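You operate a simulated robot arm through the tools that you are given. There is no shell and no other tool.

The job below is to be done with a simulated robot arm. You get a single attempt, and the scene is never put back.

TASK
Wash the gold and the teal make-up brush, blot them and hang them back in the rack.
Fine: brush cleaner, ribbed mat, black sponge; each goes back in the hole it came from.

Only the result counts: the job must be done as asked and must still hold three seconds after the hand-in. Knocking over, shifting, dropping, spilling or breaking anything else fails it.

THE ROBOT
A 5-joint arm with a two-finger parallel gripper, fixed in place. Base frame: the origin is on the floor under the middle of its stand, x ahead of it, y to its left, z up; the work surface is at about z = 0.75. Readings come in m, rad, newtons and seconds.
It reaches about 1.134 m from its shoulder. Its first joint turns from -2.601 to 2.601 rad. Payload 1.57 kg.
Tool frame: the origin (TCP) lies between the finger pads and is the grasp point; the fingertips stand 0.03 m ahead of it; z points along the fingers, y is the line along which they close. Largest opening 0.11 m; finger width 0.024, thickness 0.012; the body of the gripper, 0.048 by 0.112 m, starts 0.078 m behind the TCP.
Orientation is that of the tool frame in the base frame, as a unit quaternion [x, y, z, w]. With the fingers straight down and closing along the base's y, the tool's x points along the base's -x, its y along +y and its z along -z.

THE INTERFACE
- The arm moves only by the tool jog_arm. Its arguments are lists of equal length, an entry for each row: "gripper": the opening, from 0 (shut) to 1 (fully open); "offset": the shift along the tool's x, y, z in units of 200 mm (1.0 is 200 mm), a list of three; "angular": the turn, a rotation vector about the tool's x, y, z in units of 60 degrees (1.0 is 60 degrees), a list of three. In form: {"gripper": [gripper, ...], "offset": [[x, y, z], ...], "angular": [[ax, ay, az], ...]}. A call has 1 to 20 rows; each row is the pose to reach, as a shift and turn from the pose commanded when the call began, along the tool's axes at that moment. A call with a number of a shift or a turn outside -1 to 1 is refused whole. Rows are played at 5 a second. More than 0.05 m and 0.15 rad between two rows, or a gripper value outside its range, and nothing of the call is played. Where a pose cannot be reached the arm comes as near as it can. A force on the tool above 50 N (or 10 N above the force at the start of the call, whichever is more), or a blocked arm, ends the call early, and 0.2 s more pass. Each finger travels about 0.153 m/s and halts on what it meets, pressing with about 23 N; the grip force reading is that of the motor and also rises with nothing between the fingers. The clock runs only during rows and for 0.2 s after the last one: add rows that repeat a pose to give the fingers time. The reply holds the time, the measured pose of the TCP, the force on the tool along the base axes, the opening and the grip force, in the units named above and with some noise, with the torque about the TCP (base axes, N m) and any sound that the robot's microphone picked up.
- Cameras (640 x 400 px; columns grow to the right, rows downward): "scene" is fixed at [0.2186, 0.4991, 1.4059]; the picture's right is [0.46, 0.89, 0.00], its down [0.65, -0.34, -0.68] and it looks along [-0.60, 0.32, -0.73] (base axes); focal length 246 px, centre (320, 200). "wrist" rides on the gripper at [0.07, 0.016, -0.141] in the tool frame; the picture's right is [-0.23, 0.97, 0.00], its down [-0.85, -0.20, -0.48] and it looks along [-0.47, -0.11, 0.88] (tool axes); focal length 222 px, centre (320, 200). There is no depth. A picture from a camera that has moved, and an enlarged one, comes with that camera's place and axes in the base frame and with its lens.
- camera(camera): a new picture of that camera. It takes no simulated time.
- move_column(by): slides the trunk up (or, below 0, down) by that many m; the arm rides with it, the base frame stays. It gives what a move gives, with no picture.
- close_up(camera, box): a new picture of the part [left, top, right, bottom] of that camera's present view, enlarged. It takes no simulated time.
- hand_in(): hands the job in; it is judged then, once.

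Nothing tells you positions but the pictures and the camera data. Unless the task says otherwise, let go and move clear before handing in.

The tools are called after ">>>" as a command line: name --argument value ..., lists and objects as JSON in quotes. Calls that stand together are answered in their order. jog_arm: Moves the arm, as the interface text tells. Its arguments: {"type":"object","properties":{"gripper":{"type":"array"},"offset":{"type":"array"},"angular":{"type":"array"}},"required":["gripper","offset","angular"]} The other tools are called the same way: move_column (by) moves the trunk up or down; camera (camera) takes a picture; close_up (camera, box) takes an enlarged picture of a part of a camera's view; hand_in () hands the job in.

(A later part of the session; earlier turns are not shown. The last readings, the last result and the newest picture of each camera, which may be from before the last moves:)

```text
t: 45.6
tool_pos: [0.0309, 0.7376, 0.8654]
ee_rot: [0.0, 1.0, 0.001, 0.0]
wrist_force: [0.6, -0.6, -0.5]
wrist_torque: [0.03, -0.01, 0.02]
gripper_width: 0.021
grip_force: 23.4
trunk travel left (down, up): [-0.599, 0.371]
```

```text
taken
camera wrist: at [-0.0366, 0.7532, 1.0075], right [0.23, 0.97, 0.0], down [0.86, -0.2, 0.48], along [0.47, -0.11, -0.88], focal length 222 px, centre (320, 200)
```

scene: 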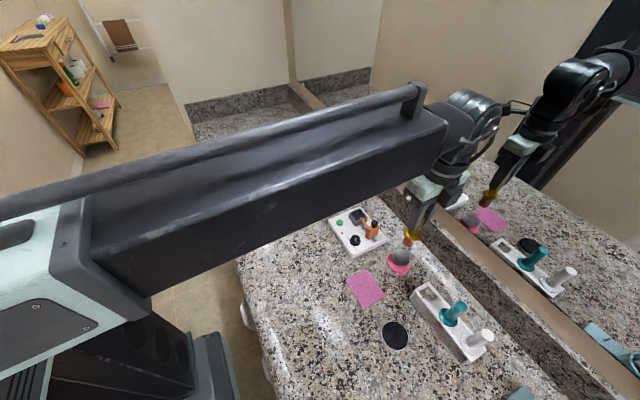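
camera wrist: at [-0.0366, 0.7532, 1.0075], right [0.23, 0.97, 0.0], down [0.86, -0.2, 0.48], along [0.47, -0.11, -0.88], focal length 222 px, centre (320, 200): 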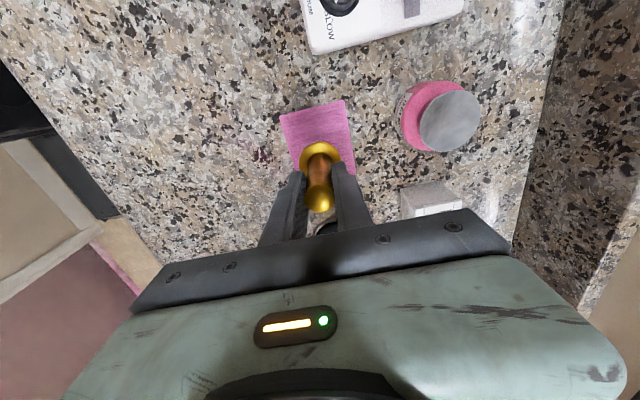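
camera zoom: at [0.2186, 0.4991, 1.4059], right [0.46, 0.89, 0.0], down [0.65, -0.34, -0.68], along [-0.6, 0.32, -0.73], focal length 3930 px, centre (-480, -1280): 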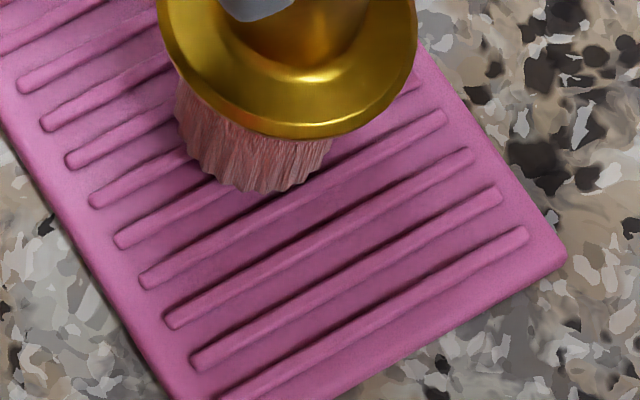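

The bristles look paler than before, so the scrubbing seems to be working. I'll continue with more strokes, slightly lower.

>>> move_column --by -0.003

>>> jog_arm --gripper '[0, 0, 0, 0, 0, 0, 0, 0, 0, 0, 0, 0, 0, 0, 0, 0]' --offset '[[-0.06, 0, 0], [-0.11, 0, 0], [-0.06, 0, 0], [0, 0, 0], [0.06, 0, 0], [0.11, 0, 0], [0.06, 0, 0], [0, 0, 0], [-0.06, 0, 0], [-0.11, 0, 0], [-0.06, 0, 0], [0, 0, 0], [0.06, 0, 0], [0.11, 0, 0], [0.06, 0, 0], [0, 0, 0]]' --angular '[[0, 0, 0], [0, 0, 0], [0, 0, 0], [0, 0, 0], [0, 0, 0], [0, 0, 0], [0, 0, 0], [0, 0, 0], [0, 0, 0], [0, 0, 0], [0, 0, 0], [0, 0, 0], [0, 0, 0], [0, 0, 0], [0, 0, 0], [0, 0, 0]]'

>>> close_up --camera "scene" --box '[355, 280, 385, 305]'

>>> close_up --camera "scene" --box '[330, 250, 410, 320]'

```text
t: 46.1
tool_pos: [0.0313, 0.738, 0.8651]
ee_rot: [0.0, 1.0, 0.002, 0.0]
wrist_force: [0.6, 2.5, 19.3]
wrist_torque: [0.25, -0.03, -0.02]
gripper_width: 0.0208
grip_force: 23.7
trunk travel left (down, up): [-0.596, 0.374]
```

```text
t: 49.5
tool_pos: [0.0315, 0.7376, 0.8629]
ee_rot: [-0.001, 1.0, 0.001, -0.001]
wrist_force: [-2.9, 0.4, 4.1]
wrist_torque: [0.0, 0.17, 0.01]
gripper_width: 0.021
grip_force: 22.8
trunk travel left (down, up): [-0.596, 0.374]
```

```text
16.00 times, centred on (370, 292) of scene
camera zoom: at [0.2186, 0.4991, 1.4059], right [0.46, 0.89, 0.0], down [0.65, -0.34, -0.68], along [-0.6, 0.32, -0.73], focal length 3930 px, centre (-480, -1280)
```

zoom: 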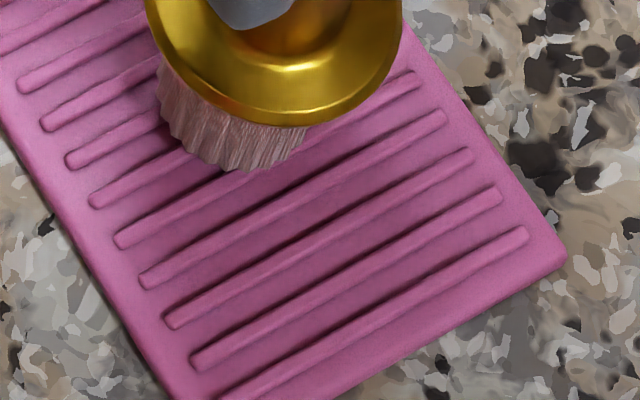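

```text
5.71 times, centred on (370, 285) of scene
camera zoom: at [0.2186, 0.4991, 1.4059], right [0.46, 0.89, 0.0], down [0.65, -0.34, -0.68], along [-0.6, 0.32, -0.73], focal length 1404 px, centre (34, -286)
```

zoom: 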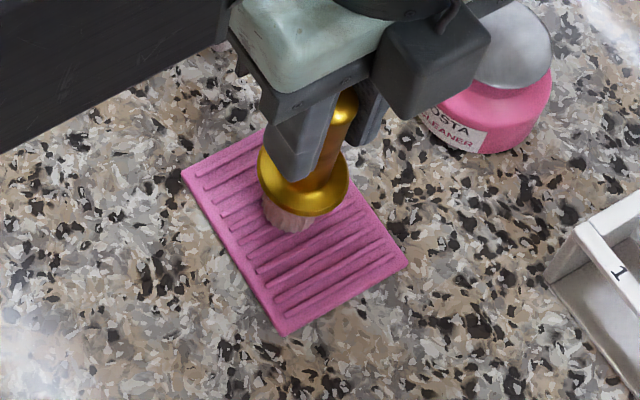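

The bristles are getting noticeably paler and the mat hasn't moved. More scrubbing.

>>> jog_arm --gripper '[0, 0, 0, 0, 0, 0, 0, 0, 0, 0, 0, 0, 0, 0, 0, 0]' --offset '[[-0.06, 0, 0], [-0.11, 0, 0], [-0.06, 0, 0], [0, 0, 0], [0.06, 0, 0], [0.11, 0, 0], [0.06, 0, 0], [0, 0, 0], [-0.06, 0, 0], [-0.11, 0, 0], [-0.06, 0, 0], [0, 0, 0], [0.06, 0, 0], [0.11, 0, 0], [0.06, 0, 0], [0, 0, 0]]' --angular '[[0, 0, 0], [0, 0, 0], [0, 0, 0], [0, 0, 0], [0, 0, 0], [0, 0, 0], [0, 0, 0], [0, 0, 0], [0, 0, 0], [0, 0, 0], [0, 0, 0], [0, 0, 0], [0, 0, 0], [0, 0, 0], [0, 0, 0], [0, 0, 0]]'

>>> close_up --camera "scene" --box '[355, 280, 385, 305]'

>>> close_up --camera "scene" --box '[330, 250, 410, 320]'

```text
t: 52.9
tool_pos: [0.0324, 0.7371, 0.8635]
ee_rot: [0.001, 1.0, 0.001, -0.001]
wrist_force: [-1.4, 0.0, 2.4]
wrist_torque: [0.02, 0.11, 0.01]
gripper_width: 0.0209
grip_force: 23.0
trunk travel left (down, up): [-0.596, 0.374]
```

```text
16.00 times, centred on (370, 292) of scene
camera zoom: at [0.2186, 0.4991, 1.4059], right [0.46, 0.89, 0.0], down [0.65, -0.34, -0.68], along [-0.6, 0.32, -0.73], focal length 3930 px, centre (-480, -1280)
```

zoom: 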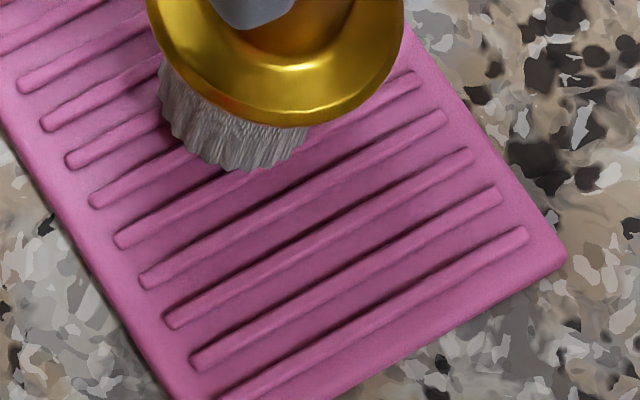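

```text
5.71 times, centred on (370, 285) of scene
camera zoom: at [0.2186, 0.4991, 1.4059], right [0.46, 0.89, 0.0], down [0.65, -0.34, -0.68], along [-0.6, 0.32, -0.73], focal length 1404 px, centre (34, -286)
```

zoom: 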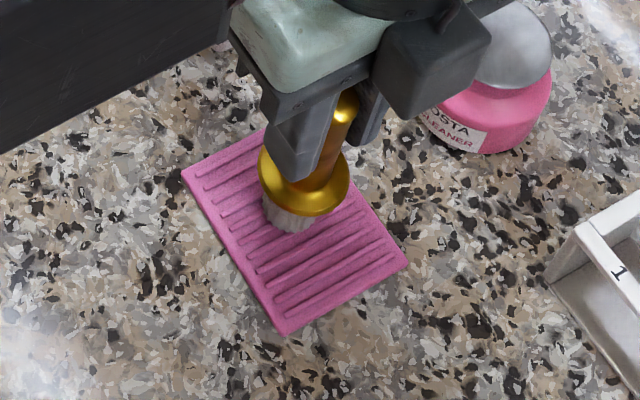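

The bristles are now grey with no red left. I'll do one more short pass to be thorough, then lift and inspect.

>>> jog_arm --gripper '[0, 0, 0, 0, 0, 0, 0, 0]' --offset '[[-0.06, 0, 0], [-0.11, 0, 0], [-0.06, 0, 0], [0, 0, 0], [0.06, 0, 0], [0.11, 0, 0], [0.06, 0, 0], [0, 0, 0]]' --angular '[[0, 0, 0], [0, 0, 0], [0, 0, 0], [0, 0, 0], [0, 0, 0], [0, 0, 0], [0, 0, 0], [0, 0, 0]]'

>>> move_column --by 0.07

>>> close_up --camera "scene" --box '[340, 230, 410, 300]'

>>> camera --camera "wrist"

```text
t: 54.7
tool_pos: [0.0314, 0.7371, 0.8626]
ee_rot: [0.0, 1.0, 0.0, -0.001]
wrist_force: [-0.8, -0.4, 2.4]
wrist_torque: [-0.02, 0.09, -0.02]
gripper_width: 0.0209
grip_force: 23.2
trunk travel left (down, up): [-0.596, 0.374]
```

```text
t: 55.8
tool_pos: [0.0312, 0.7375, 0.9319]
ee_rot: [0.0, 1.0, 0.001, 0.0]
wrist_force: [-0.1, -0.5, 0.2]
wrist_torque: [0.02, -0.01, -0.03]
gripper_width: 0.021
grip_force: 23.0
trunk travel left (down, up): [-0.666, 0.304]
```

```text
5.71 times, centred on (375, 265) of scene
camera zoom: at [0.2186, 0.4991, 1.4059], right [0.46, 0.89, 0.0], down [0.65, -0.34, -0.68], along [-0.6, 0.32, -0.73], focal length 1404 px, centre (6, -171)
```

zoom: 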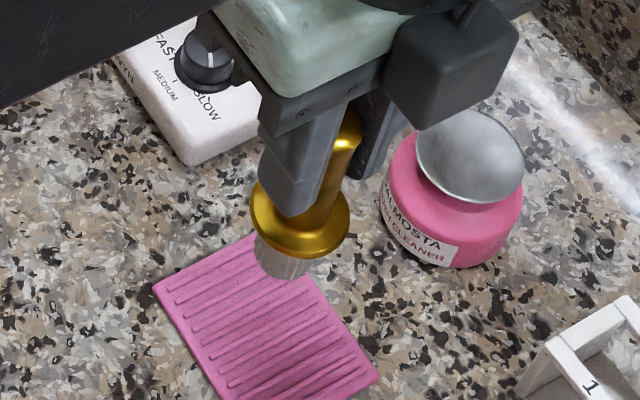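

```text
taken
camera wrist: at [-0.0367, 0.7535, 1.0744], right [0.23, 0.97, 0.0], down [0.86, -0.2, 0.48], along [0.47, -0.11, -0.88], focal length 222 px, centre (320, 200)
```

wrist: 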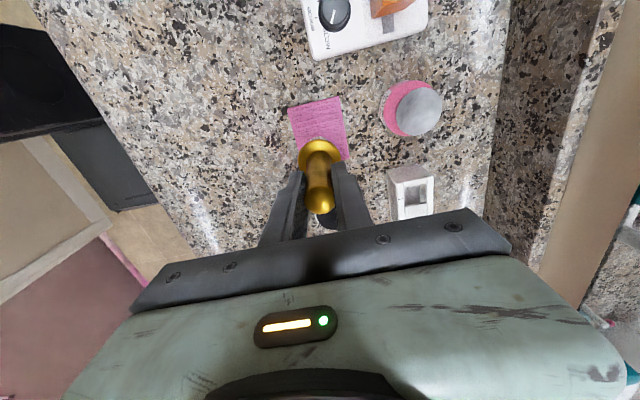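

Clean and grey (wet). Next is the black sponge at about (0.159, 0.734), top z about 0.763, to blot.

>>> jog_arm --gripper '[0, 0, 0, 0, 0, 0, 0]' --offset '[[-0.1, -0.002, 0], [-0.2, -0.004, 0], [-0.3, -0.006, 0], [-0.4, -0.009, 0], [-0.5, -0.012, 0], [-0.6, -0.015, 0], [-0.637, -0.017, 0]]' --angular '[[0, 0, 0], [0, 0, 0], [0, 0, 0], [0, 0, 0], [0, 0, 0], [0, 0, 0], [0, 0, 0]]'

>>> move_column --by -0.055

>>> close_up --camera "scene" --box '[350, 280, 440, 370]'

>>> camera --camera "wrist"

```text
t: 57.4
tool_pos: [0.1602, 0.7347, 0.9333]
ee_rot: [0.0, 1.0, 0.001, -0.001]
wrist_force: [-0.5, 0.5, -0.4]
wrist_torque: [0.03, 0.04, -0.02]
gripper_width: 0.0209
grip_force: 22.9
trunk travel left (down, up): [-0.666, 0.304]
```

```text
t: 58.4
tool_pos: [0.1601, 0.7328, 0.8785]
ee_rot: [0.001, 1.0, 0.0, -0.001]
wrist_force: [-0.2, -0.2, -0.6]
wrist_torque: [0.0, -0.02, 0.02]
gripper_width: 0.0207
grip_force: 23.2
trunk travel left (down, up): [-0.611, 0.359]
```

```text
4.44 times, centred on (395, 325) of scene
camera zoom: at [0.2186, 0.4991, 1.4059], right [0.46, 0.89, 0.0], down [0.65, -0.34, -0.68], along [-0.6, 0.32, -0.73], focal length 1092 px, centre (-13, -356)
```

zoom: 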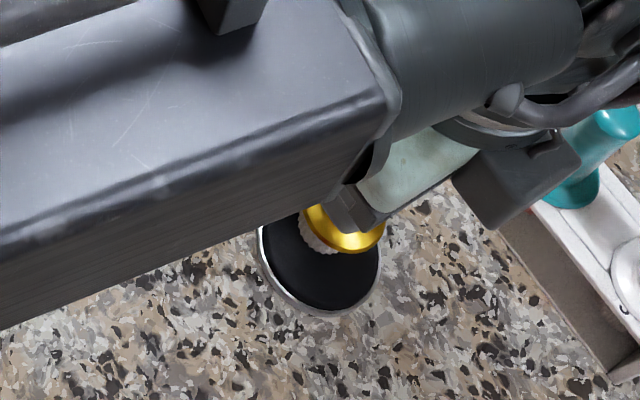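

```text
taken
camera wrist: at [0.0914, 0.7496, 1.0195], right [0.23, 0.97, 0.0], down [0.86, -0.2, 0.48], along [0.47, -0.11, -0.88], focal length 222 px, centre (320, 200)
```

wrist: 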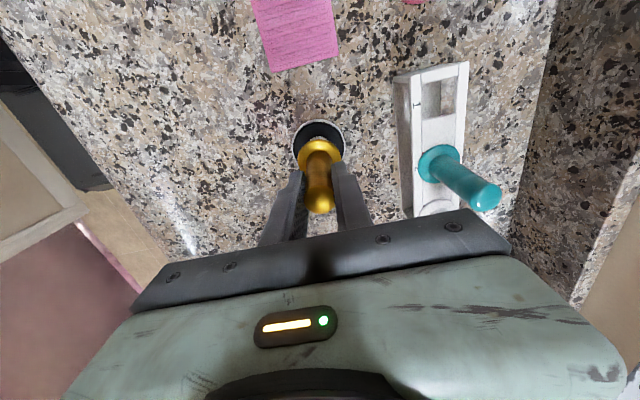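

>>> move_column --by -0.014

>>> move_column --by -0.004

>>> close_up --camera "wrist" --box '[280, 100, 360, 220]'

>>> close_up --camera "scene" --box '[350, 280, 440, 370]'

```text
t: 59.0
tool_pos: [0.1596, 0.7328, 0.8648]
ee_rot: [0.0, 1.0, 0.001, -0.001]
wrist_force: [-1.8, 1.5, 8.0]
wrist_torque: [0.13, 0.14, 0.0]
gripper_width: 0.0209
grip_force: 22.8
trunk travel left (down, up): [-0.597, 0.373]
```

```text
t: 59.5
tool_pos: [0.1596, 0.7324, 0.8603]
ee_rot: [0.0, 1.0, 0.001, -0.001]
wrist_force: [-1.8, 2.2, 15.2]
wrist_torque: [0.17, 0.05, -0.01]
gripper_width: 0.0208
grip_force: 23.6
trunk travel left (down, up): [-0.593, 0.377]
```

```text
3.33 times, centred on (320, 160) of wrist
camera zoom: at [0.091, 0.7488, 1.0022], right [0.23, 0.97, 0.0], down [0.86, -0.2, 0.48], along [0.47, -0.11, -0.88], focal length 740 px, centre (320, 333)
```

zoom: 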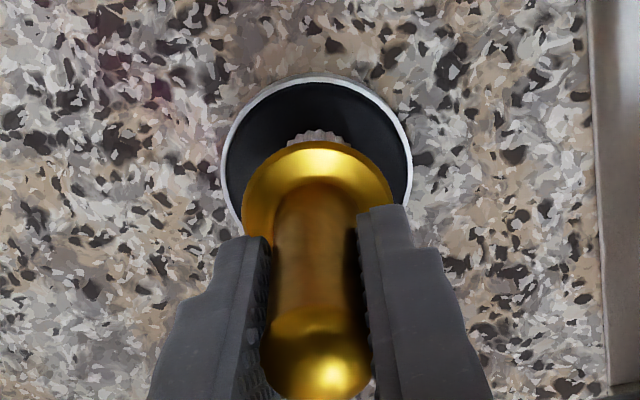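

```text
4.44 times, centred on (395, 325) of scene
camera zoom: at [0.2186, 0.4991, 1.4059], right [0.46, 0.89, 0.0], down [0.65, -0.34, -0.68], along [-0.6, 0.32, -0.73], focal length 1092 px, centre (-13, -356)
```

zoom: 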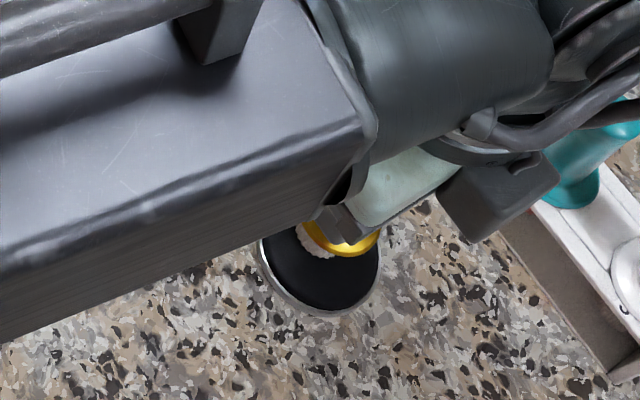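

About 15 N into the sponge, and the bristles already look whiter. I'll hold for a second, lift, and dab again.

>>> jog_arm --gripper '[0, 0, 0, 0, 0]' --offset '[[0, 0, 0], [0, 0, 0], [0, 0, 0], [0, 0, 0], [0, 0, 0]]' --angular '[[0, 0, 0], [0, 0, 0], [0, 0, 0], [0, 0, 0], [0, 0, 0]]'

>>> move_column --by 0.02

>>> close_up --camera "wrist" --box '[280, 100, 360, 220]'

>>> close_up --camera "scene" --box '[370, 300, 430, 360]'

```text
t: 60.7
tool_pos: [0.1596, 0.7333, 0.8601]
ee_rot: [-0.001, 1.0, 0.001, 0.0]
wrist_force: [-0.3, -0.3, 12.9]
wrist_torque: [0.02, -0.06, 0.01]
gripper_width: 0.0208
grip_force: 23.3
trunk travel left (down, up): [-0.593, 0.377]
```

```text
t: 61.4
tool_pos: [0.1605, 0.733, 0.8801]
ee_rot: [0.0, 1.0, 0.002, -0.001]
wrist_force: [1.2, -1.0, -1.5]
wrist_torque: [-0.06, -0.02, -0.01]
gripper_width: 0.021
grip_force: 23.0
trunk travel left (down, up): [-0.613, 0.357]
```

```text
3.33 times, centred on (320, 160) of wrist
camera zoom: at [0.0914, 0.7497, 1.0215], right [0.23, 0.97, 0.0], down [0.86, -0.2, 0.48], along [0.47, -0.11, -0.88], focal length 740 px, centre (320, 333)
```

zoom: 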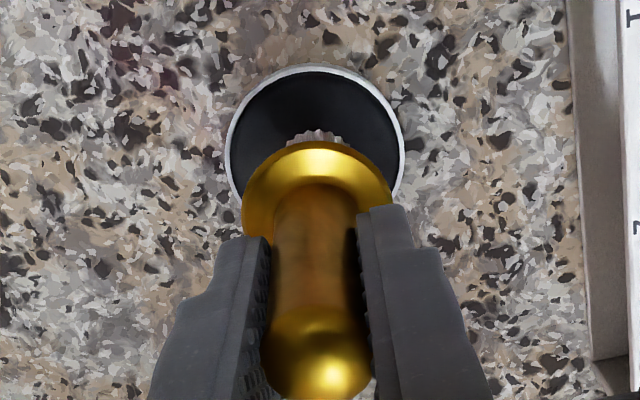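

```text
6.67 times, centred on (400, 330) of scene
camera zoom: at [0.2186, 0.4991, 1.4059], right [0.46, 0.89, 0.0], down [0.65, -0.34, -0.68], along [-0.6, 0.32, -0.73], focal length 1638 px, centre (-213, -667)
```

zoom: 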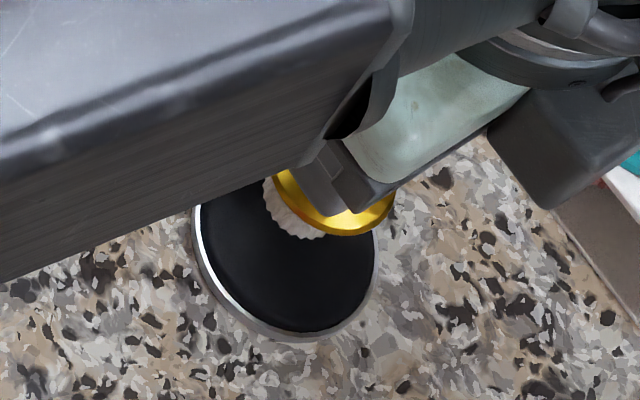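

The bristles are drying to off-white. A second dab with a hold.

>>> move_column --by -0.02

>>> jog_arm --gripper '[0, 0, 0, 0, 0, 0]' --offset '[[0, 0, 0], [0, 0, 0], [0, 0, 0], [0, 0, 0], [0, 0, 0], [0, 0, 0]]' --angular '[[0, 0, 0], [0, 0, 0], [0, 0, 0], [0, 0, 0], [0, 0, 0], [0, 0, 0]]'

>>> move_column --by 0.02

>>> close_up --camera "scene" --box '[370, 300, 430, 360]'

```text
t: 62.0
tool_pos: [0.1604, 0.7339, 0.8597]
ee_rot: [0.001, 1.0, 0.001, -0.001]
wrist_force: [-0.8, 1.6, 4.9]
wrist_torque: [0.12, -0.04, 0.01]
gripper_width: 0.0209
grip_force: 23.3
trunk travel left (down, up): [-0.593, 0.377]
```

```text
t: 63.5
tool_pos: [0.159, 0.7337, 0.859]
ee_rot: [0.0, 1.0, 0.001, 0.0]
wrist_force: [0.1, 0.1, 3.3]
wrist_torque: [0.01, -0.05, 0.01]
gripper_width: 0.0207
grip_force: 23.3
trunk travel left (down, up): [-0.593, 0.377]
```

```text
t: 64.1
tool_pos: [0.1597, 0.7339, 0.879]
ee_rot: [0.0, 1.0, 0.0, -0.001]
wrist_force: [0.1, -0.3, -1.2]
wrist_torque: [0.0, -0.01, -0.01]
gripper_width: 0.0208
grip_force: 23.2
trunk travel left (down, up): [-0.613, 0.357]
```

```text
6.67 times, centred on (400, 330) of scene
camera zoom: at [0.2186, 0.4991, 1.4059], right [0.46, 0.89, 0.0], down [0.65, -0.34, -0.68], along [-0.6, 0.32, -0.73], focal length 1638 px, centre (-213, -667)
```

zoom: 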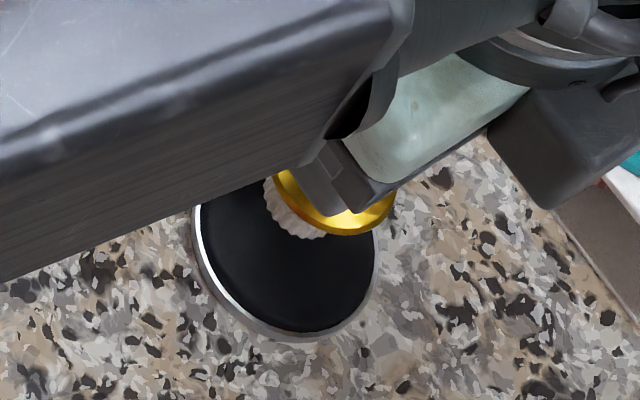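

One more dab, slightly deeper, for thorough drying. Then I'll lift and inspect.

>>> move_column --by -0.024

>>> jog_arm --gripper '[0, 0, 0, 0, 0, 0]' --offset '[[0, 0, 0], [0, 0, 0], [0, 0, 0], [0, 0, 0], [0, 0, 0], [0, 0, 0]]' --angular '[[0, 0, 0], [0, 0, 0], [0, 0, 0], [0, 0, 0], [0, 0, 0], [0, 0, 0]]'

>>> move_column --by 0.122

>>> camera --camera "wrist"

>>> close_up --camera "scene" --box '[370, 250, 470, 370]'

```text
t: 64.8
tool_pos: [0.158, 0.7335, 0.8568]
ee_rot: [0.0, 1.0, 0.001, -0.001]
wrist_force: [-2.0, 2.7, 10.2]
wrist_torque: [0.21, 0.08, -0.02]
gripper_width: 0.021
grip_force: 23.3
trunk travel left (down, up): [-0.589, 0.381]
```

```text
t: 66.2
tool_pos: [0.1595, 0.7342, 0.8562]
ee_rot: [0.0, 1.0, 0.001, 0.0]
wrist_force: [-2.4, 0.8, 10.1]
wrist_torque: [0.08, 0.08, 0.01]
gripper_width: 0.0205
grip_force: 22.8
trunk travel left (down, up): [-0.589, 0.381]
```

```text
t: 67.7
tool_pos: [0.1604, 0.7334, 0.9779]
ee_rot: [0.0, 1.0, 0.001, -0.001]
wrist_force: [0.6, 1.2, -0.9]
wrist_torque: [-0.04, -0.02, 0.0]
gripper_width: 0.0209
grip_force: 23.2
trunk travel left (down, up): [-0.711, 0.259]
```

```text
taken
camera wrist: at [0.0914, 0.7497, 1.1194], right [0.23, 0.97, 0.0], down [0.86, -0.2, 0.48], along [0.47, -0.11, -0.88], focal length 222 px, centre (320, 200)
```

wrist: 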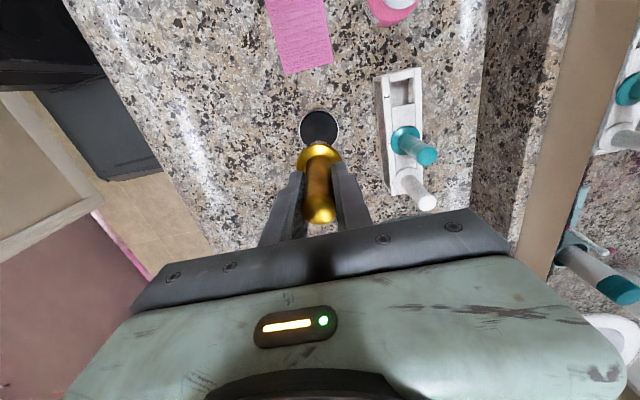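

```text
3.33 times, centred on (420, 310) of scene
camera zoom: at [0.2186, 0.4991, 1.4059], right [0.46, 0.89, 0.0], down [0.65, -0.34, -0.68], along [-0.6, 0.32, -0.73], focal length 819 px, centre (-13, -167)
```

zoom: 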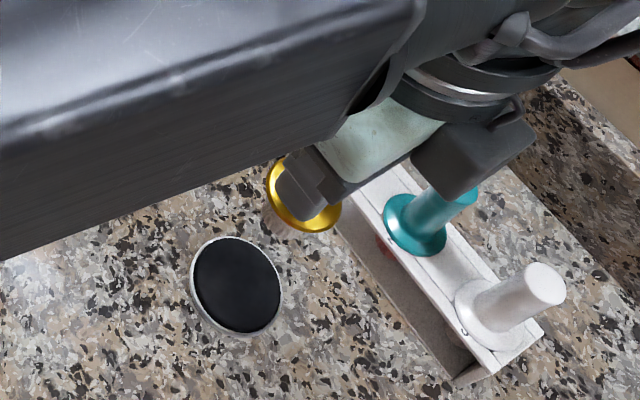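

The gold brush is clean and blotted, and the sponge hasn't moved. Now I'll carry it back above hole 1.

>>> jog_arm --gripper '[0, 0, 0, 0, 0, 0]' --offset '[[0.025, 0.1, 0], [0.05, 0.2, 0], [0.075, 0.3, 0], [0.1, 0.4, 0], [0.125, 0.5, 0], [0.148, 0.583, 0]]' --angular '[[0, 0, 0], [0, 0, 0], [0, 0, 0], [0, 0, 0], [0, 0, 0], [0, 0, 0]]'

>>> close_up --camera "wrist" --box '[280, 90, 380, 240]'

>>> close_up --camera "wrist" --box '[480, 40, 640, 200]'

>>> close_up --camera "scene" --box '[410, 240, 490, 330]'

```text
t: 69.1
tool_pos: [0.1309, 0.8508, 0.9785]
ee_rot: [0.001, 1.0, 0.001, -0.001]
wrist_force: [-0.4, -0.2, -0.8]
wrist_torque: [-0.01, 0.01, 0.0]
gripper_width: 0.0209
grip_force: 22.7
trunk travel left (down, up): [-0.711, 0.259]
```

```text
2.67 times, centred on (330, 165) of wrist
camera zoom: at [0.0619, 0.8665, 1.1194], right [0.23, 0.97, 0.0], down [0.86, -0.2, 0.48], along [0.47, -0.11, -0.88], focal length 592 px, centre (293, 293)
```

zoom: 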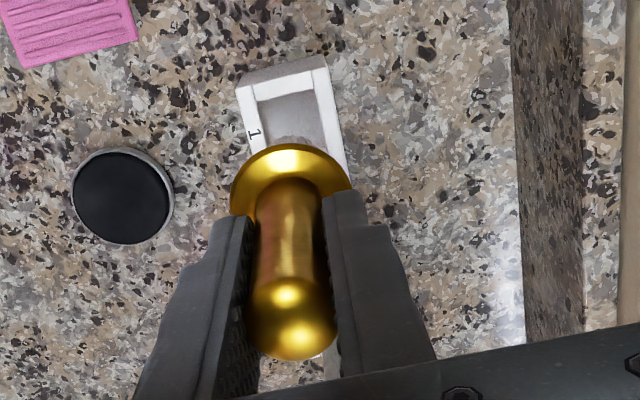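

```text
2.50 times, centred on (560, 120) of wrist
camera zoom: at [0.0619, 0.8665, 1.1194], right [0.23, 0.97, 0.0], down [0.86, -0.2, 0.48], along [0.47, -0.11, -0.88], focal length 555 px, centre (-280, 400)
```

zoom: 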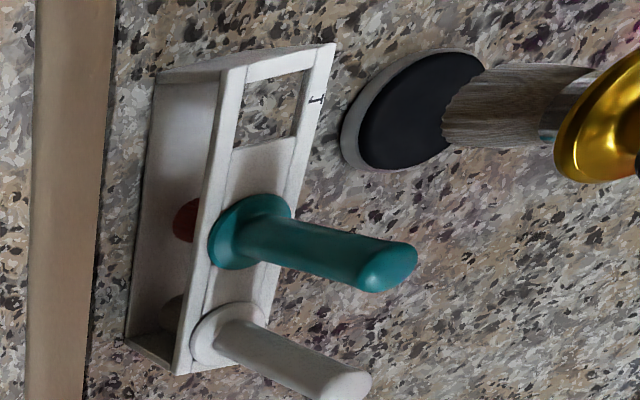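

```text
4.44 times, centred on (450, 285) of scene
camera zoom: at [0.2186, 0.4991, 1.4059], right [0.46, 0.89, 0.0], down [0.65, -0.34, -0.68], along [-0.6, 0.32, -0.73], focal length 1092 px, centre (-258, -178)
```

zoom: 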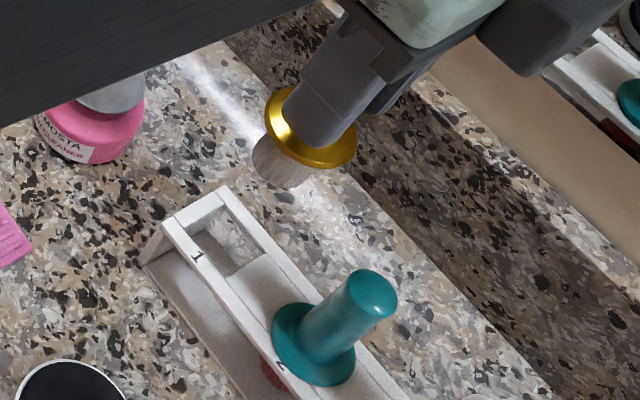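

Bristles are off-white and clean. The brush sits about 12 mm higher in the grip with a slight lean, so I'll zoom on the hole to compare its size and centre with the brush.

>>> close_up --camera "scene" --box '[410, 265, 470, 315]'

>>> close_up --camera "wrist" --box '[295, 100, 345, 180]'

```text
8.00 times, centred on (440, 290) of scene
camera zoom: at [0.2186, 0.4991, 1.4059], right [0.46, 0.89, 0.0], down [0.65, -0.34, -0.68], along [-0.6, 0.32, -0.73], focal length 1965 px, centre (-640, -520)
```

zoom: 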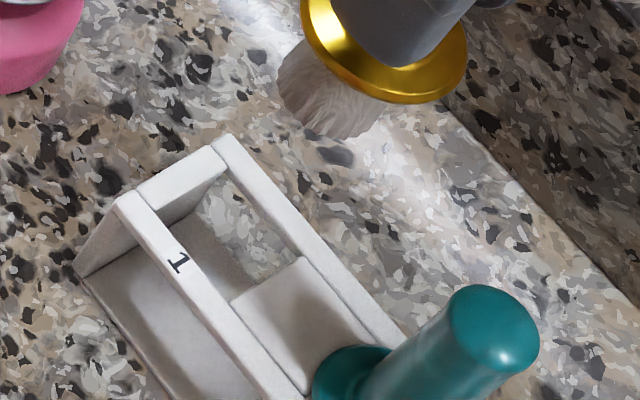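

```text
5.00 times, centred on (320, 140) of wrist
camera zoom: at [0.0619, 0.8665, 1.1194], right [0.23, 0.97, 0.0], down [0.86, -0.2, 0.48], along [0.47, -0.11, -0.88], focal length 1111 px, centre (320, 500)
```

zoom: 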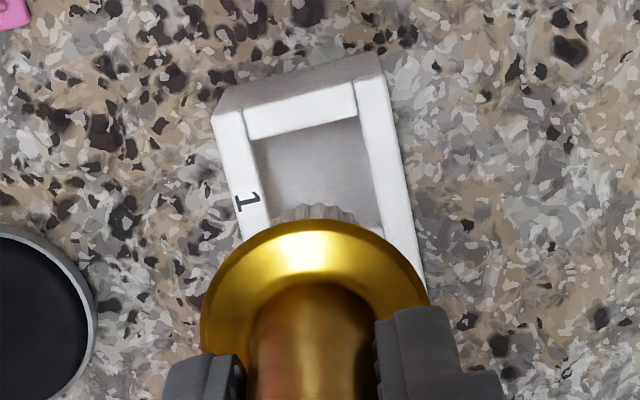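

The hole is about 31 × 27 mm, centred near (0.130, 0.8525), and the brush tip is about 2 mm short in x. I'll shift slightly and lower to just above the hole.

>>> jog_arm --gripper '[0]' --offset '[[-0.009, 0.006, 0]]' --angular '[[0, 0, 0]]'

>>> move_column --by -0.076

>>> close_up --camera "scene" --box '[410, 265, 470, 315]'

>>> close_up --camera "wrist" --box '[280, 90, 380, 240]'

>>> camera --camera "wrist"

```text
t: 69.5
tool_pos: [0.1328, 0.8508, 0.9788]
ee_rot: [0.0, 1.0, 0.001, -0.001]
wrist_force: [0.2, -0.5, 0.6]
wrist_torque: [-0.01, -0.01, -0.02]
gripper_width: 0.0206
grip_force: 23.1
trunk travel left (down, up): [-0.711, 0.259]
```

```text
t: 70.7
tool_pos: [0.1316, 0.8517, 0.9028]
ee_rot: [0.0, 1.0, 0.001, -0.001]
wrist_force: [-0.3, -0.9, 0.0]
wrist_torque: [-0.01, -0.02, 0.01]
gripper_width: 0.0207
grip_force: 23.4
trunk travel left (down, up): [-0.635, 0.335]
```

```text
8.00 times, centred on (440, 290) of scene
camera zoom: at [0.2186, 0.4991, 1.4059], right [0.46, 0.89, 0.0], down [0.65, -0.34, -0.68], along [-0.6, 0.32, -0.73], focal length 1965 px, centre (-640, -520)
```

zoom: 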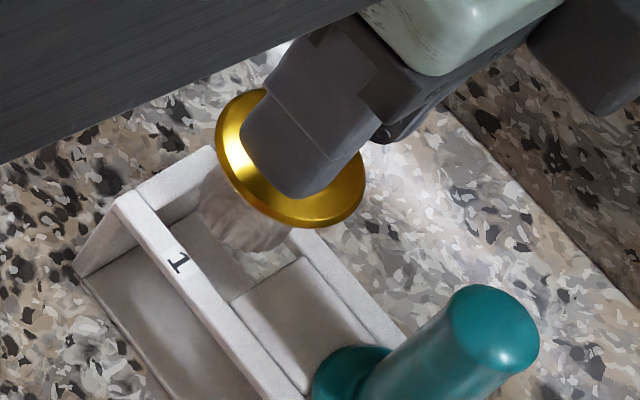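

```text
2.67 times, centred on (330, 165) of wrist
camera zoom: at [0.0637, 0.8672, 1.0435], right [0.23, 0.97, 0.0], down [0.86, -0.2, 0.48], along [0.47, -0.11, -0.88], focal length 592 px, centre (293, 293)
```

zoom: 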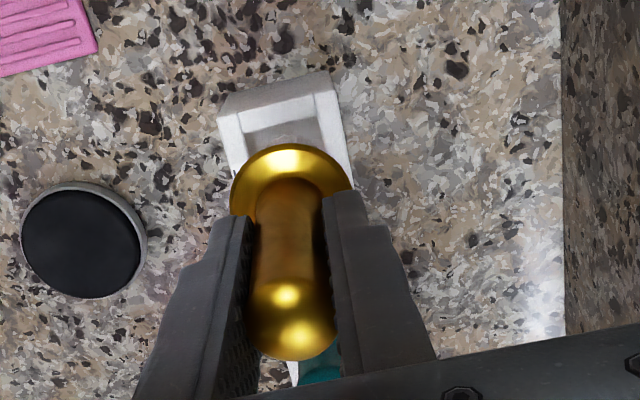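

```text
taken
camera wrist: at [0.0637, 0.8672, 1.0435], right [0.23, 0.97, 0.0], down [0.86, -0.2, 0.48], along [0.47, -0.11, -0.88], focal length 222 px, centre (320, 200)
```

wrist: 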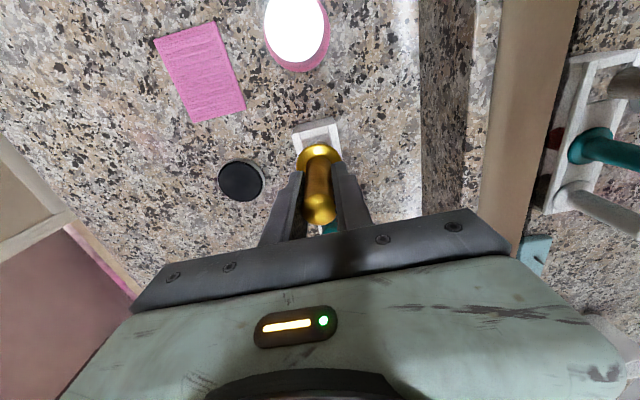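

>>> move_column --by -0.008

>>> close_up --camera "scene" --box '[410, 265, 470, 315]'

>>> close_up --camera "wrist" --box '[540, 30, 640, 130]'

```text
t: 71.2
tool_pos: [0.132, 0.8497, 0.8935]
ee_rot: [0.0, 1.0, 0.002, 0.0]
wrist_force: [0.5, 0.8, -0.8]
wrist_torque: [0.01, -0.01, 0.02]
gripper_width: 0.021
grip_force: 22.7
trunk travel left (down, up): [-0.627, 0.343]
```

```text
8.00 times, centred on (440, 290) of scene
camera zoom: at [0.2186, 0.4991, 1.4059], right [0.46, 0.89, 0.0], down [0.65, -0.34, -0.68], along [-0.6, 0.32, -0.73], focal length 1965 px, centre (-640, -520)
```

zoom: 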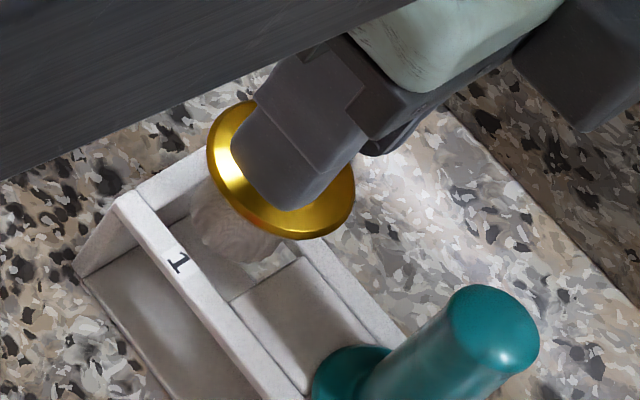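

```text
4.00 times, centred on (590, 80) of wrist
camera zoom: at [0.0637, 0.8672, 1.0355], right [0.23, 0.97, 0.0], down [0.86, -0.2, 0.48], along [0.47, -0.11, -0.88], focal length 888 px, centre (-760, 680)
```

zoom: 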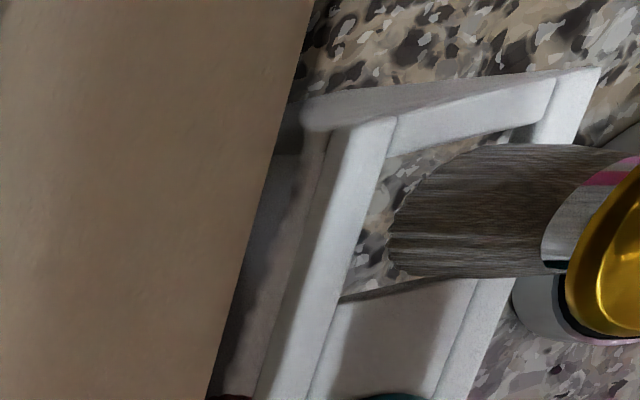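

The mirror view shows the bristles well centred over the hole. I'll continue down with checks.

>>> move_column --by -0.015

>>> move_column --by -0.012

>>> close_up --camera "scene" --box '[410, 265, 470, 315]'

>>> close_up --camera "wrist" --box '[280, 90, 380, 240]'

>>> camera --camera "wrist"

```text
t: 71.9
tool_pos: [0.1318, 0.8522, 0.8785]
ee_rot: [-0.001, 1.0, 0.0, 0.0]
wrist_force: [-0.1, 0.1, -0.5]
wrist_torque: [0.04, 0.04, -0.03]
gripper_width: 0.0208
grip_force: 23.0
trunk travel left (down, up): [-0.612, 0.358]
```

```text
t: 72.5
tool_pos: [0.132, 0.8517, 0.8674]
ee_rot: [0.0, 1.0, 0.001, -0.001]
wrist_force: [-0.1, 0.2, 0.4]
wrist_torque: [0.01, -0.01, -0.01]
gripper_width: 0.0209
grip_force: 22.6
trunk travel left (down, up): [-0.6, 0.37]
```

```text
8.00 times, centred on (440, 290) of scene
camera zoom: at [0.2186, 0.4991, 1.4059], right [0.46, 0.89, 0.0], down [0.65, -0.34, -0.68], along [-0.6, 0.32, -0.73], focal length 1965 px, centre (-640, -520)
```

zoom: 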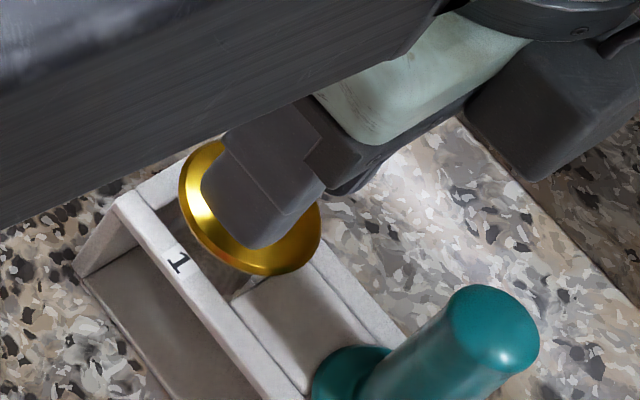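

```text
2.67 times, centred on (330, 165) of wrist
camera zoom: at [0.0637, 0.8672, 1.0085], right [0.23, 0.97, 0.0], down [0.86, -0.2, 0.48], along [0.47, -0.11, -0.88], focal length 592 px, centre (293, 293)
```

zoom: 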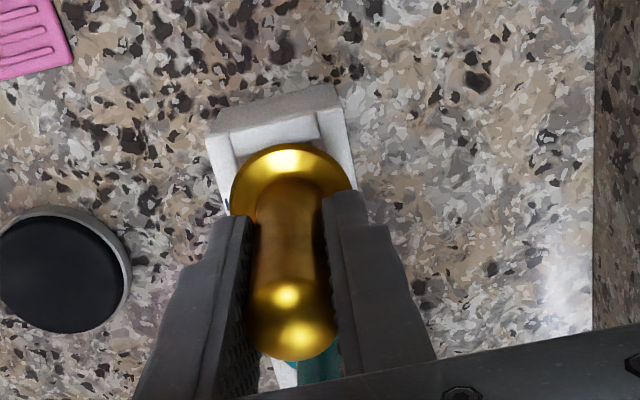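

```text
taken
camera wrist: at [0.0637, 0.8672, 1.0085], right [0.23, 0.97, 0.0], down [0.86, -0.2, 0.48], along [0.47, -0.11, -0.88], focal length 222 px, centre (320, 200)
```

wrist: 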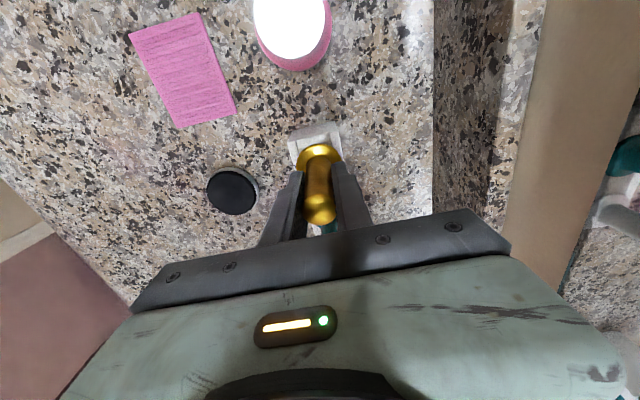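

>>> move_column --by -0.01

>>> move_column --by -0.004

>>> close_up --camera "scene" --box '[410, 265, 470, 315]'

>>> close_up --camera "wrist" --box '[280, 90, 380, 240]'

```text
t: 73.0
tool_pos: [0.1329, 0.8512, 0.8564]
ee_rot: [0.0, 1.0, 0.002, 0.0]
wrist_force: [-0.2, 0.0, -0.4]
wrist_torque: [-0.01, -0.01, -0.01]
gripper_width: 0.0206
grip_force: 22.9
trunk travel left (down, up): [-0.59, 0.38]
```

```text
t: 73.6
tool_pos: [0.1325, 0.852, 0.8515]
ee_rot: [0.0, 1.0, -0.001, -0.001]
wrist_force: [-0.3, -0.1, -0.6]
wrist_torque: [0.02, -0.02, -0.02]
gripper_width: 0.0211
grip_force: 22.8
trunk travel left (down, up): [-0.586, 0.384]
```

```text
8.00 times, centred on (440, 290) of scene
camera zoom: at [0.2186, 0.4991, 1.4059], right [0.46, 0.89, 0.0], down [0.65, -0.34, -0.68], along [-0.6, 0.32, -0.73], focal length 1965 px, centre (-640, -520)
```

zoom: 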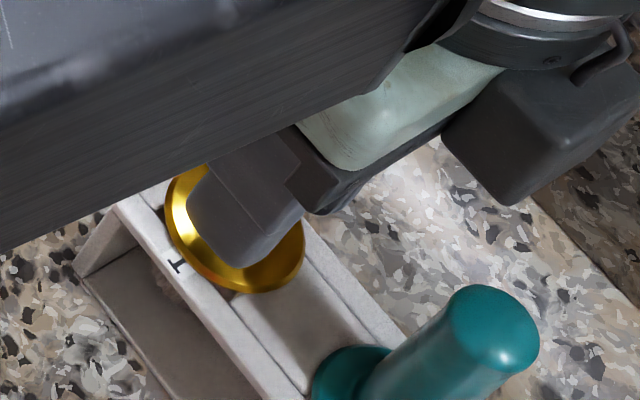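

```text
2.67 times, centred on (330, 165) of wrist
camera zoom: at [0.0637, 0.8672, 0.9945], right [0.23, 0.97, 0.0], down [0.86, -0.2, 0.48], along [0.47, -0.11, -0.88], focal length 592 px, centre (293, 293)
```

zoom: 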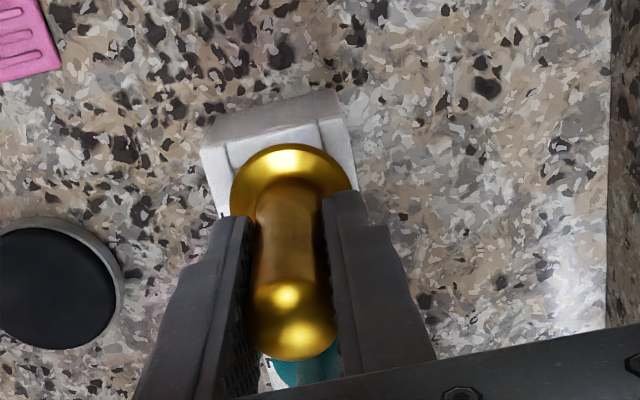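

>>> move_column --by -0.003

>>> move_column --by -0.003

```text
t: 74.1
tool_pos: [0.1331, 0.8506, 0.8517]
ee_rot: [-0.001, 1.0, 0.002, -0.001]
wrist_force: [-0.4, 5.3, 17.9]
wrist_torque: [0.08, -0.25, 0.07]
gripper_width: 0.0208
grip_force: 22.8
trunk travel left (down, up): [-0.583, 0.387]
```

```text
t: 74.6
tool_pos: [0.1319, 0.85, 0.8484]
ee_rot: [-0.001, 1.0, 0.002, -0.002]
wrist_force: [-2.0, 4.7, 15.4]
wrist_torque: [0.02, 0.06, -0.01]
gripper_width: 0.0209
grip_force: 22.9
trunk travel left (down, up): [-0.58, 0.39]
```

Contact made, with the flange on the rack. I'll relieve the pressure slightly, then check before releasing.

>>> move_column --by 0.003

>>> close_up --camera "scene" --box '[410, 265, 470, 315]'

>>> close_up --camera "wrist" --box '[280, 90, 380, 240]'

>>> close_up --camera "scene" --box '[400, 250, 510, 370]'

```text
t: 75.1
tool_pos: [0.1323, 0.8501, 0.8498]
ee_rot: [0.0, 1.0, 0.001, -0.001]
wrist_force: [0.5, -0.8, -0.3]
wrist_torque: [0.0, -0.01, -0.01]
gripper_width: 0.0209
grip_force: 23.6
trunk travel left (down, up): [-0.583, 0.387]
```

```text
8.00 times, centred on (440, 290) of scene
camera zoom: at [0.2186, 0.4991, 1.4059], right [0.46, 0.89, 0.0], down [0.65, -0.34, -0.68], along [-0.6, 0.32, -0.73], focal length 1965 px, centre (-640, -520)
```

zoom: 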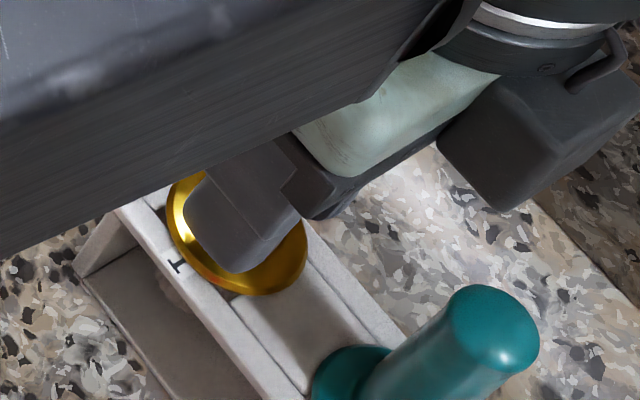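

```text
2.67 times, centred on (330, 165) of wrist
camera zoom: at [0.0639, 0.8672, 0.9912], right [0.23, 0.97, 0.0], down [0.86, -0.2, 0.48], along [0.47, -0.11, -0.88], focal length 592 px, centre (293, 293)
```

zoom: 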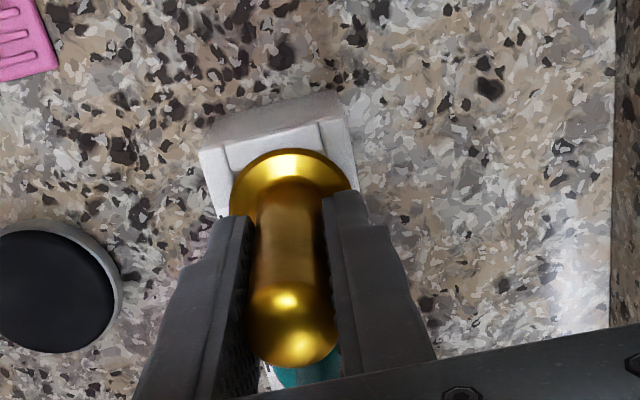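

```text
3.33 times, centred on (455, 310) of scene
camera zoom: at [0.2186, 0.4991, 1.4059], right [0.46, 0.89, 0.0], down [0.65, -0.34, -0.68], along [-0.6, 0.32, -0.73], focal length 819 px, centre (-130, -167)
```

zoom: 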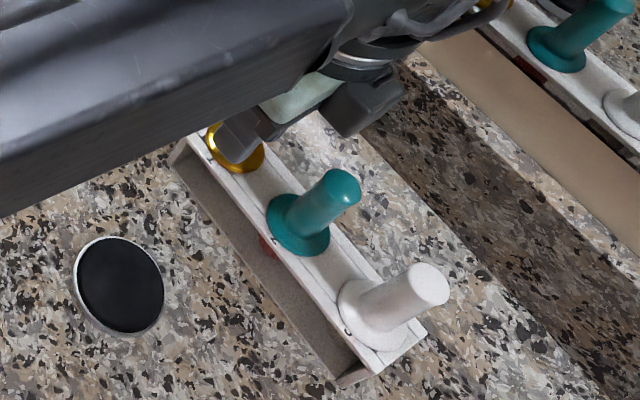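

The rack hasn't shifted and the force is zero. Releasing gently.

>>> jog_arm --gripper '[0.2, 0.22, 0.25, 0.3, 0.4, 0.5, 0.6, 0.6, 0.6]' --offset '[[0, 0, 0], [0, 0, 0], [0, 0, 0], [0, 0, 0], [0, 0, 0], [0, 0, 0], [0, 0, 0], [0, 0, 0], [0, 0, 0]]' --angular '[[0, 0, 0], [0, 0, 0], [0, 0, 0], [0, 0, 0], [0, 0, 0], [0, 0, 0], [0, 0, 0], [0, 0, 0], [0, 0, 0]]'

>>> close_up --camera "wrist" --box '[280, 90, 380, 240]'

>>> close_up --camera "scene" --box '[400, 250, 510, 370]'

```text
t: 77.1
tool_pos: [0.1326, 0.8513, 0.8494]
ee_rot: [0.0, 1.0, 0.001, -0.001]
wrist_force: [-0.1, -0.3, 0.1]
wrist_torque: [0.01, 0.01, -0.02]
gripper_width: 0.0662
grip_force: 0.0
trunk travel left (down, up): [-0.583, 0.387]
```

```text
2.67 times, centred on (330, 165) of wrist
camera zoom: at [0.0637, 0.8672, 0.9915], right [0.23, 0.97, 0.0], down [0.86, -0.2, 0.48], along [0.47, -0.11, -0.88], focal length 592 px, centre (293, 293)
```

zoom: 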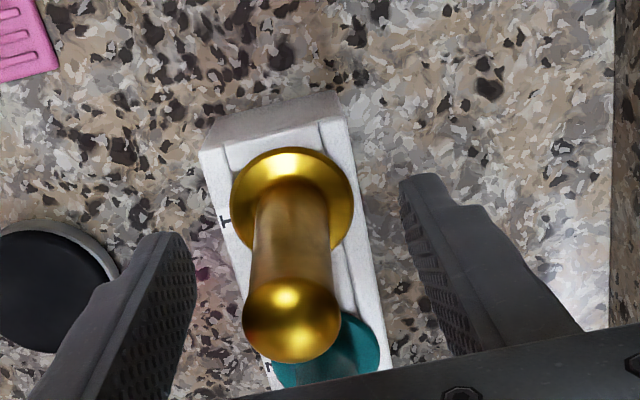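

```text
3.33 times, centred on (455, 310) of scene
camera zoom: at [0.2186, 0.4991, 1.4059], right [0.46, 0.89, 0.0], down [0.65, -0.34, -0.68], along [-0.6, 0.32, -0.73], focal length 819 px, centre (-130, -167)
```

zoom: 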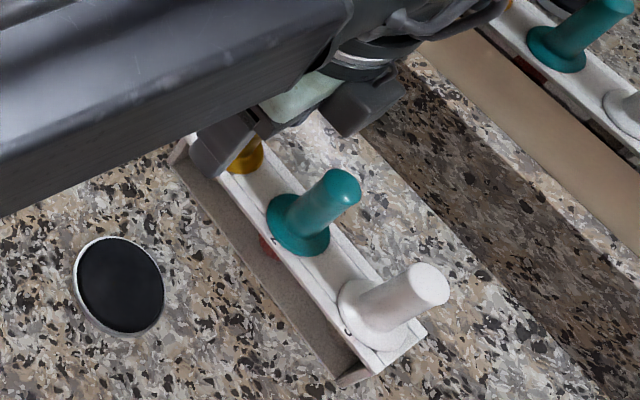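

The gold brush stands upright in hole 1. I'll rise clear and check it.

>>> move_column --by 0.15

>>> camera --camera "wrist"

>>> close_up --camera "wrist" --box '[280, 90, 380, 240]'

>>> close_up --camera "wrist" --box '[470, 40, 630, 200]'

>>> close_up --camera "scene" --box '[400, 250, 510, 370]'

```text
t: 78.9
tool_pos: [0.1316, 0.8516, 1.0011]
ee_rot: [0.0, 1.0, 0.001, -0.001]
wrist_force: [0.5, -0.5, 2.1]
wrist_torque: [0.01, -0.02, 0.06]
gripper_width: 0.0663
grip_force: 0.0
trunk travel left (down, up): [-0.733, 0.237]
```

```text
taken
camera wrist: at [0.0637, 0.8673, 1.1414], right [0.23, 0.97, 0.0], down [0.86, -0.2, 0.48], along [0.47, -0.11, -0.88], focal length 222 px, centre (320, 200)
```

wrist: 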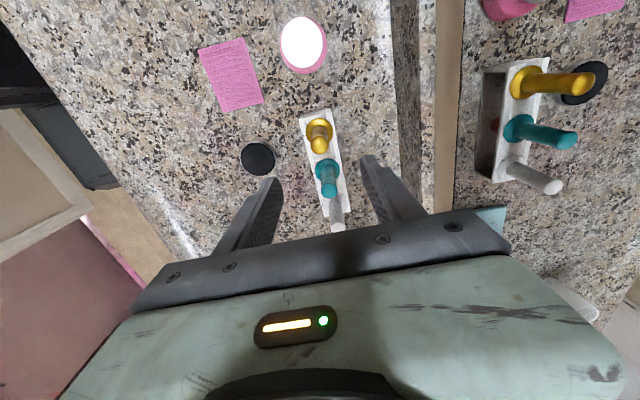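

```text
2.67 times, centred on (330, 165) of wrist
camera zoom: at [0.0637, 0.8673, 1.1414], right [0.23, 0.97, 0.0], down [0.86, -0.2, 0.48], along [0.47, -0.11, -0.88], focal length 592 px, centre (293, 293)
```

zoom: 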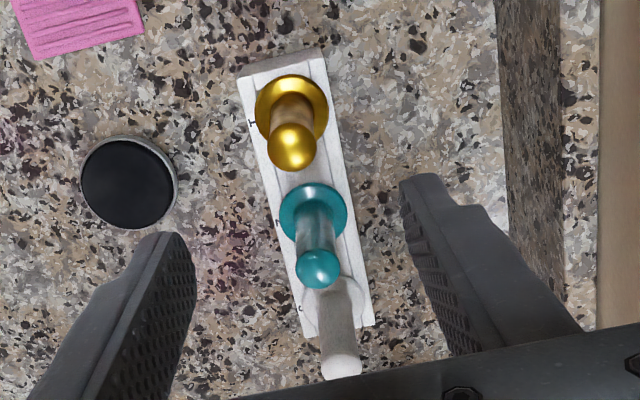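

```text
2.50 times, centred on (550, 120) of wrist
camera zoom: at [0.0637, 0.8673, 1.1414], right [0.23, 0.97, 0.0], down [0.86, -0.2, 0.48], along [0.47, -0.11, -0.88], focal length 555 px, centre (-255, 400)
```

zoom: 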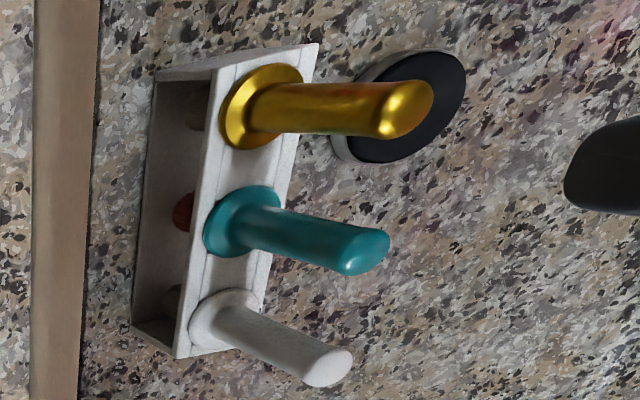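

```text
3.33 times, centred on (455, 310) of scene
camera zoom: at [0.2186, 0.4991, 1.4059], right [0.46, 0.89, 0.0], down [0.65, -0.34, -0.68], along [-0.6, 0.32, -0.73], focal length 819 px, centre (-130, -167)
```

zoom: 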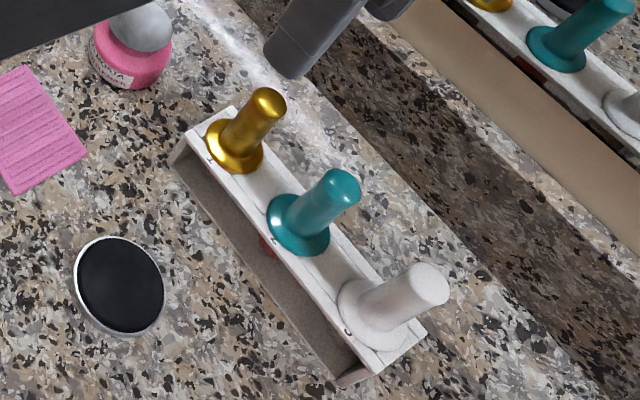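

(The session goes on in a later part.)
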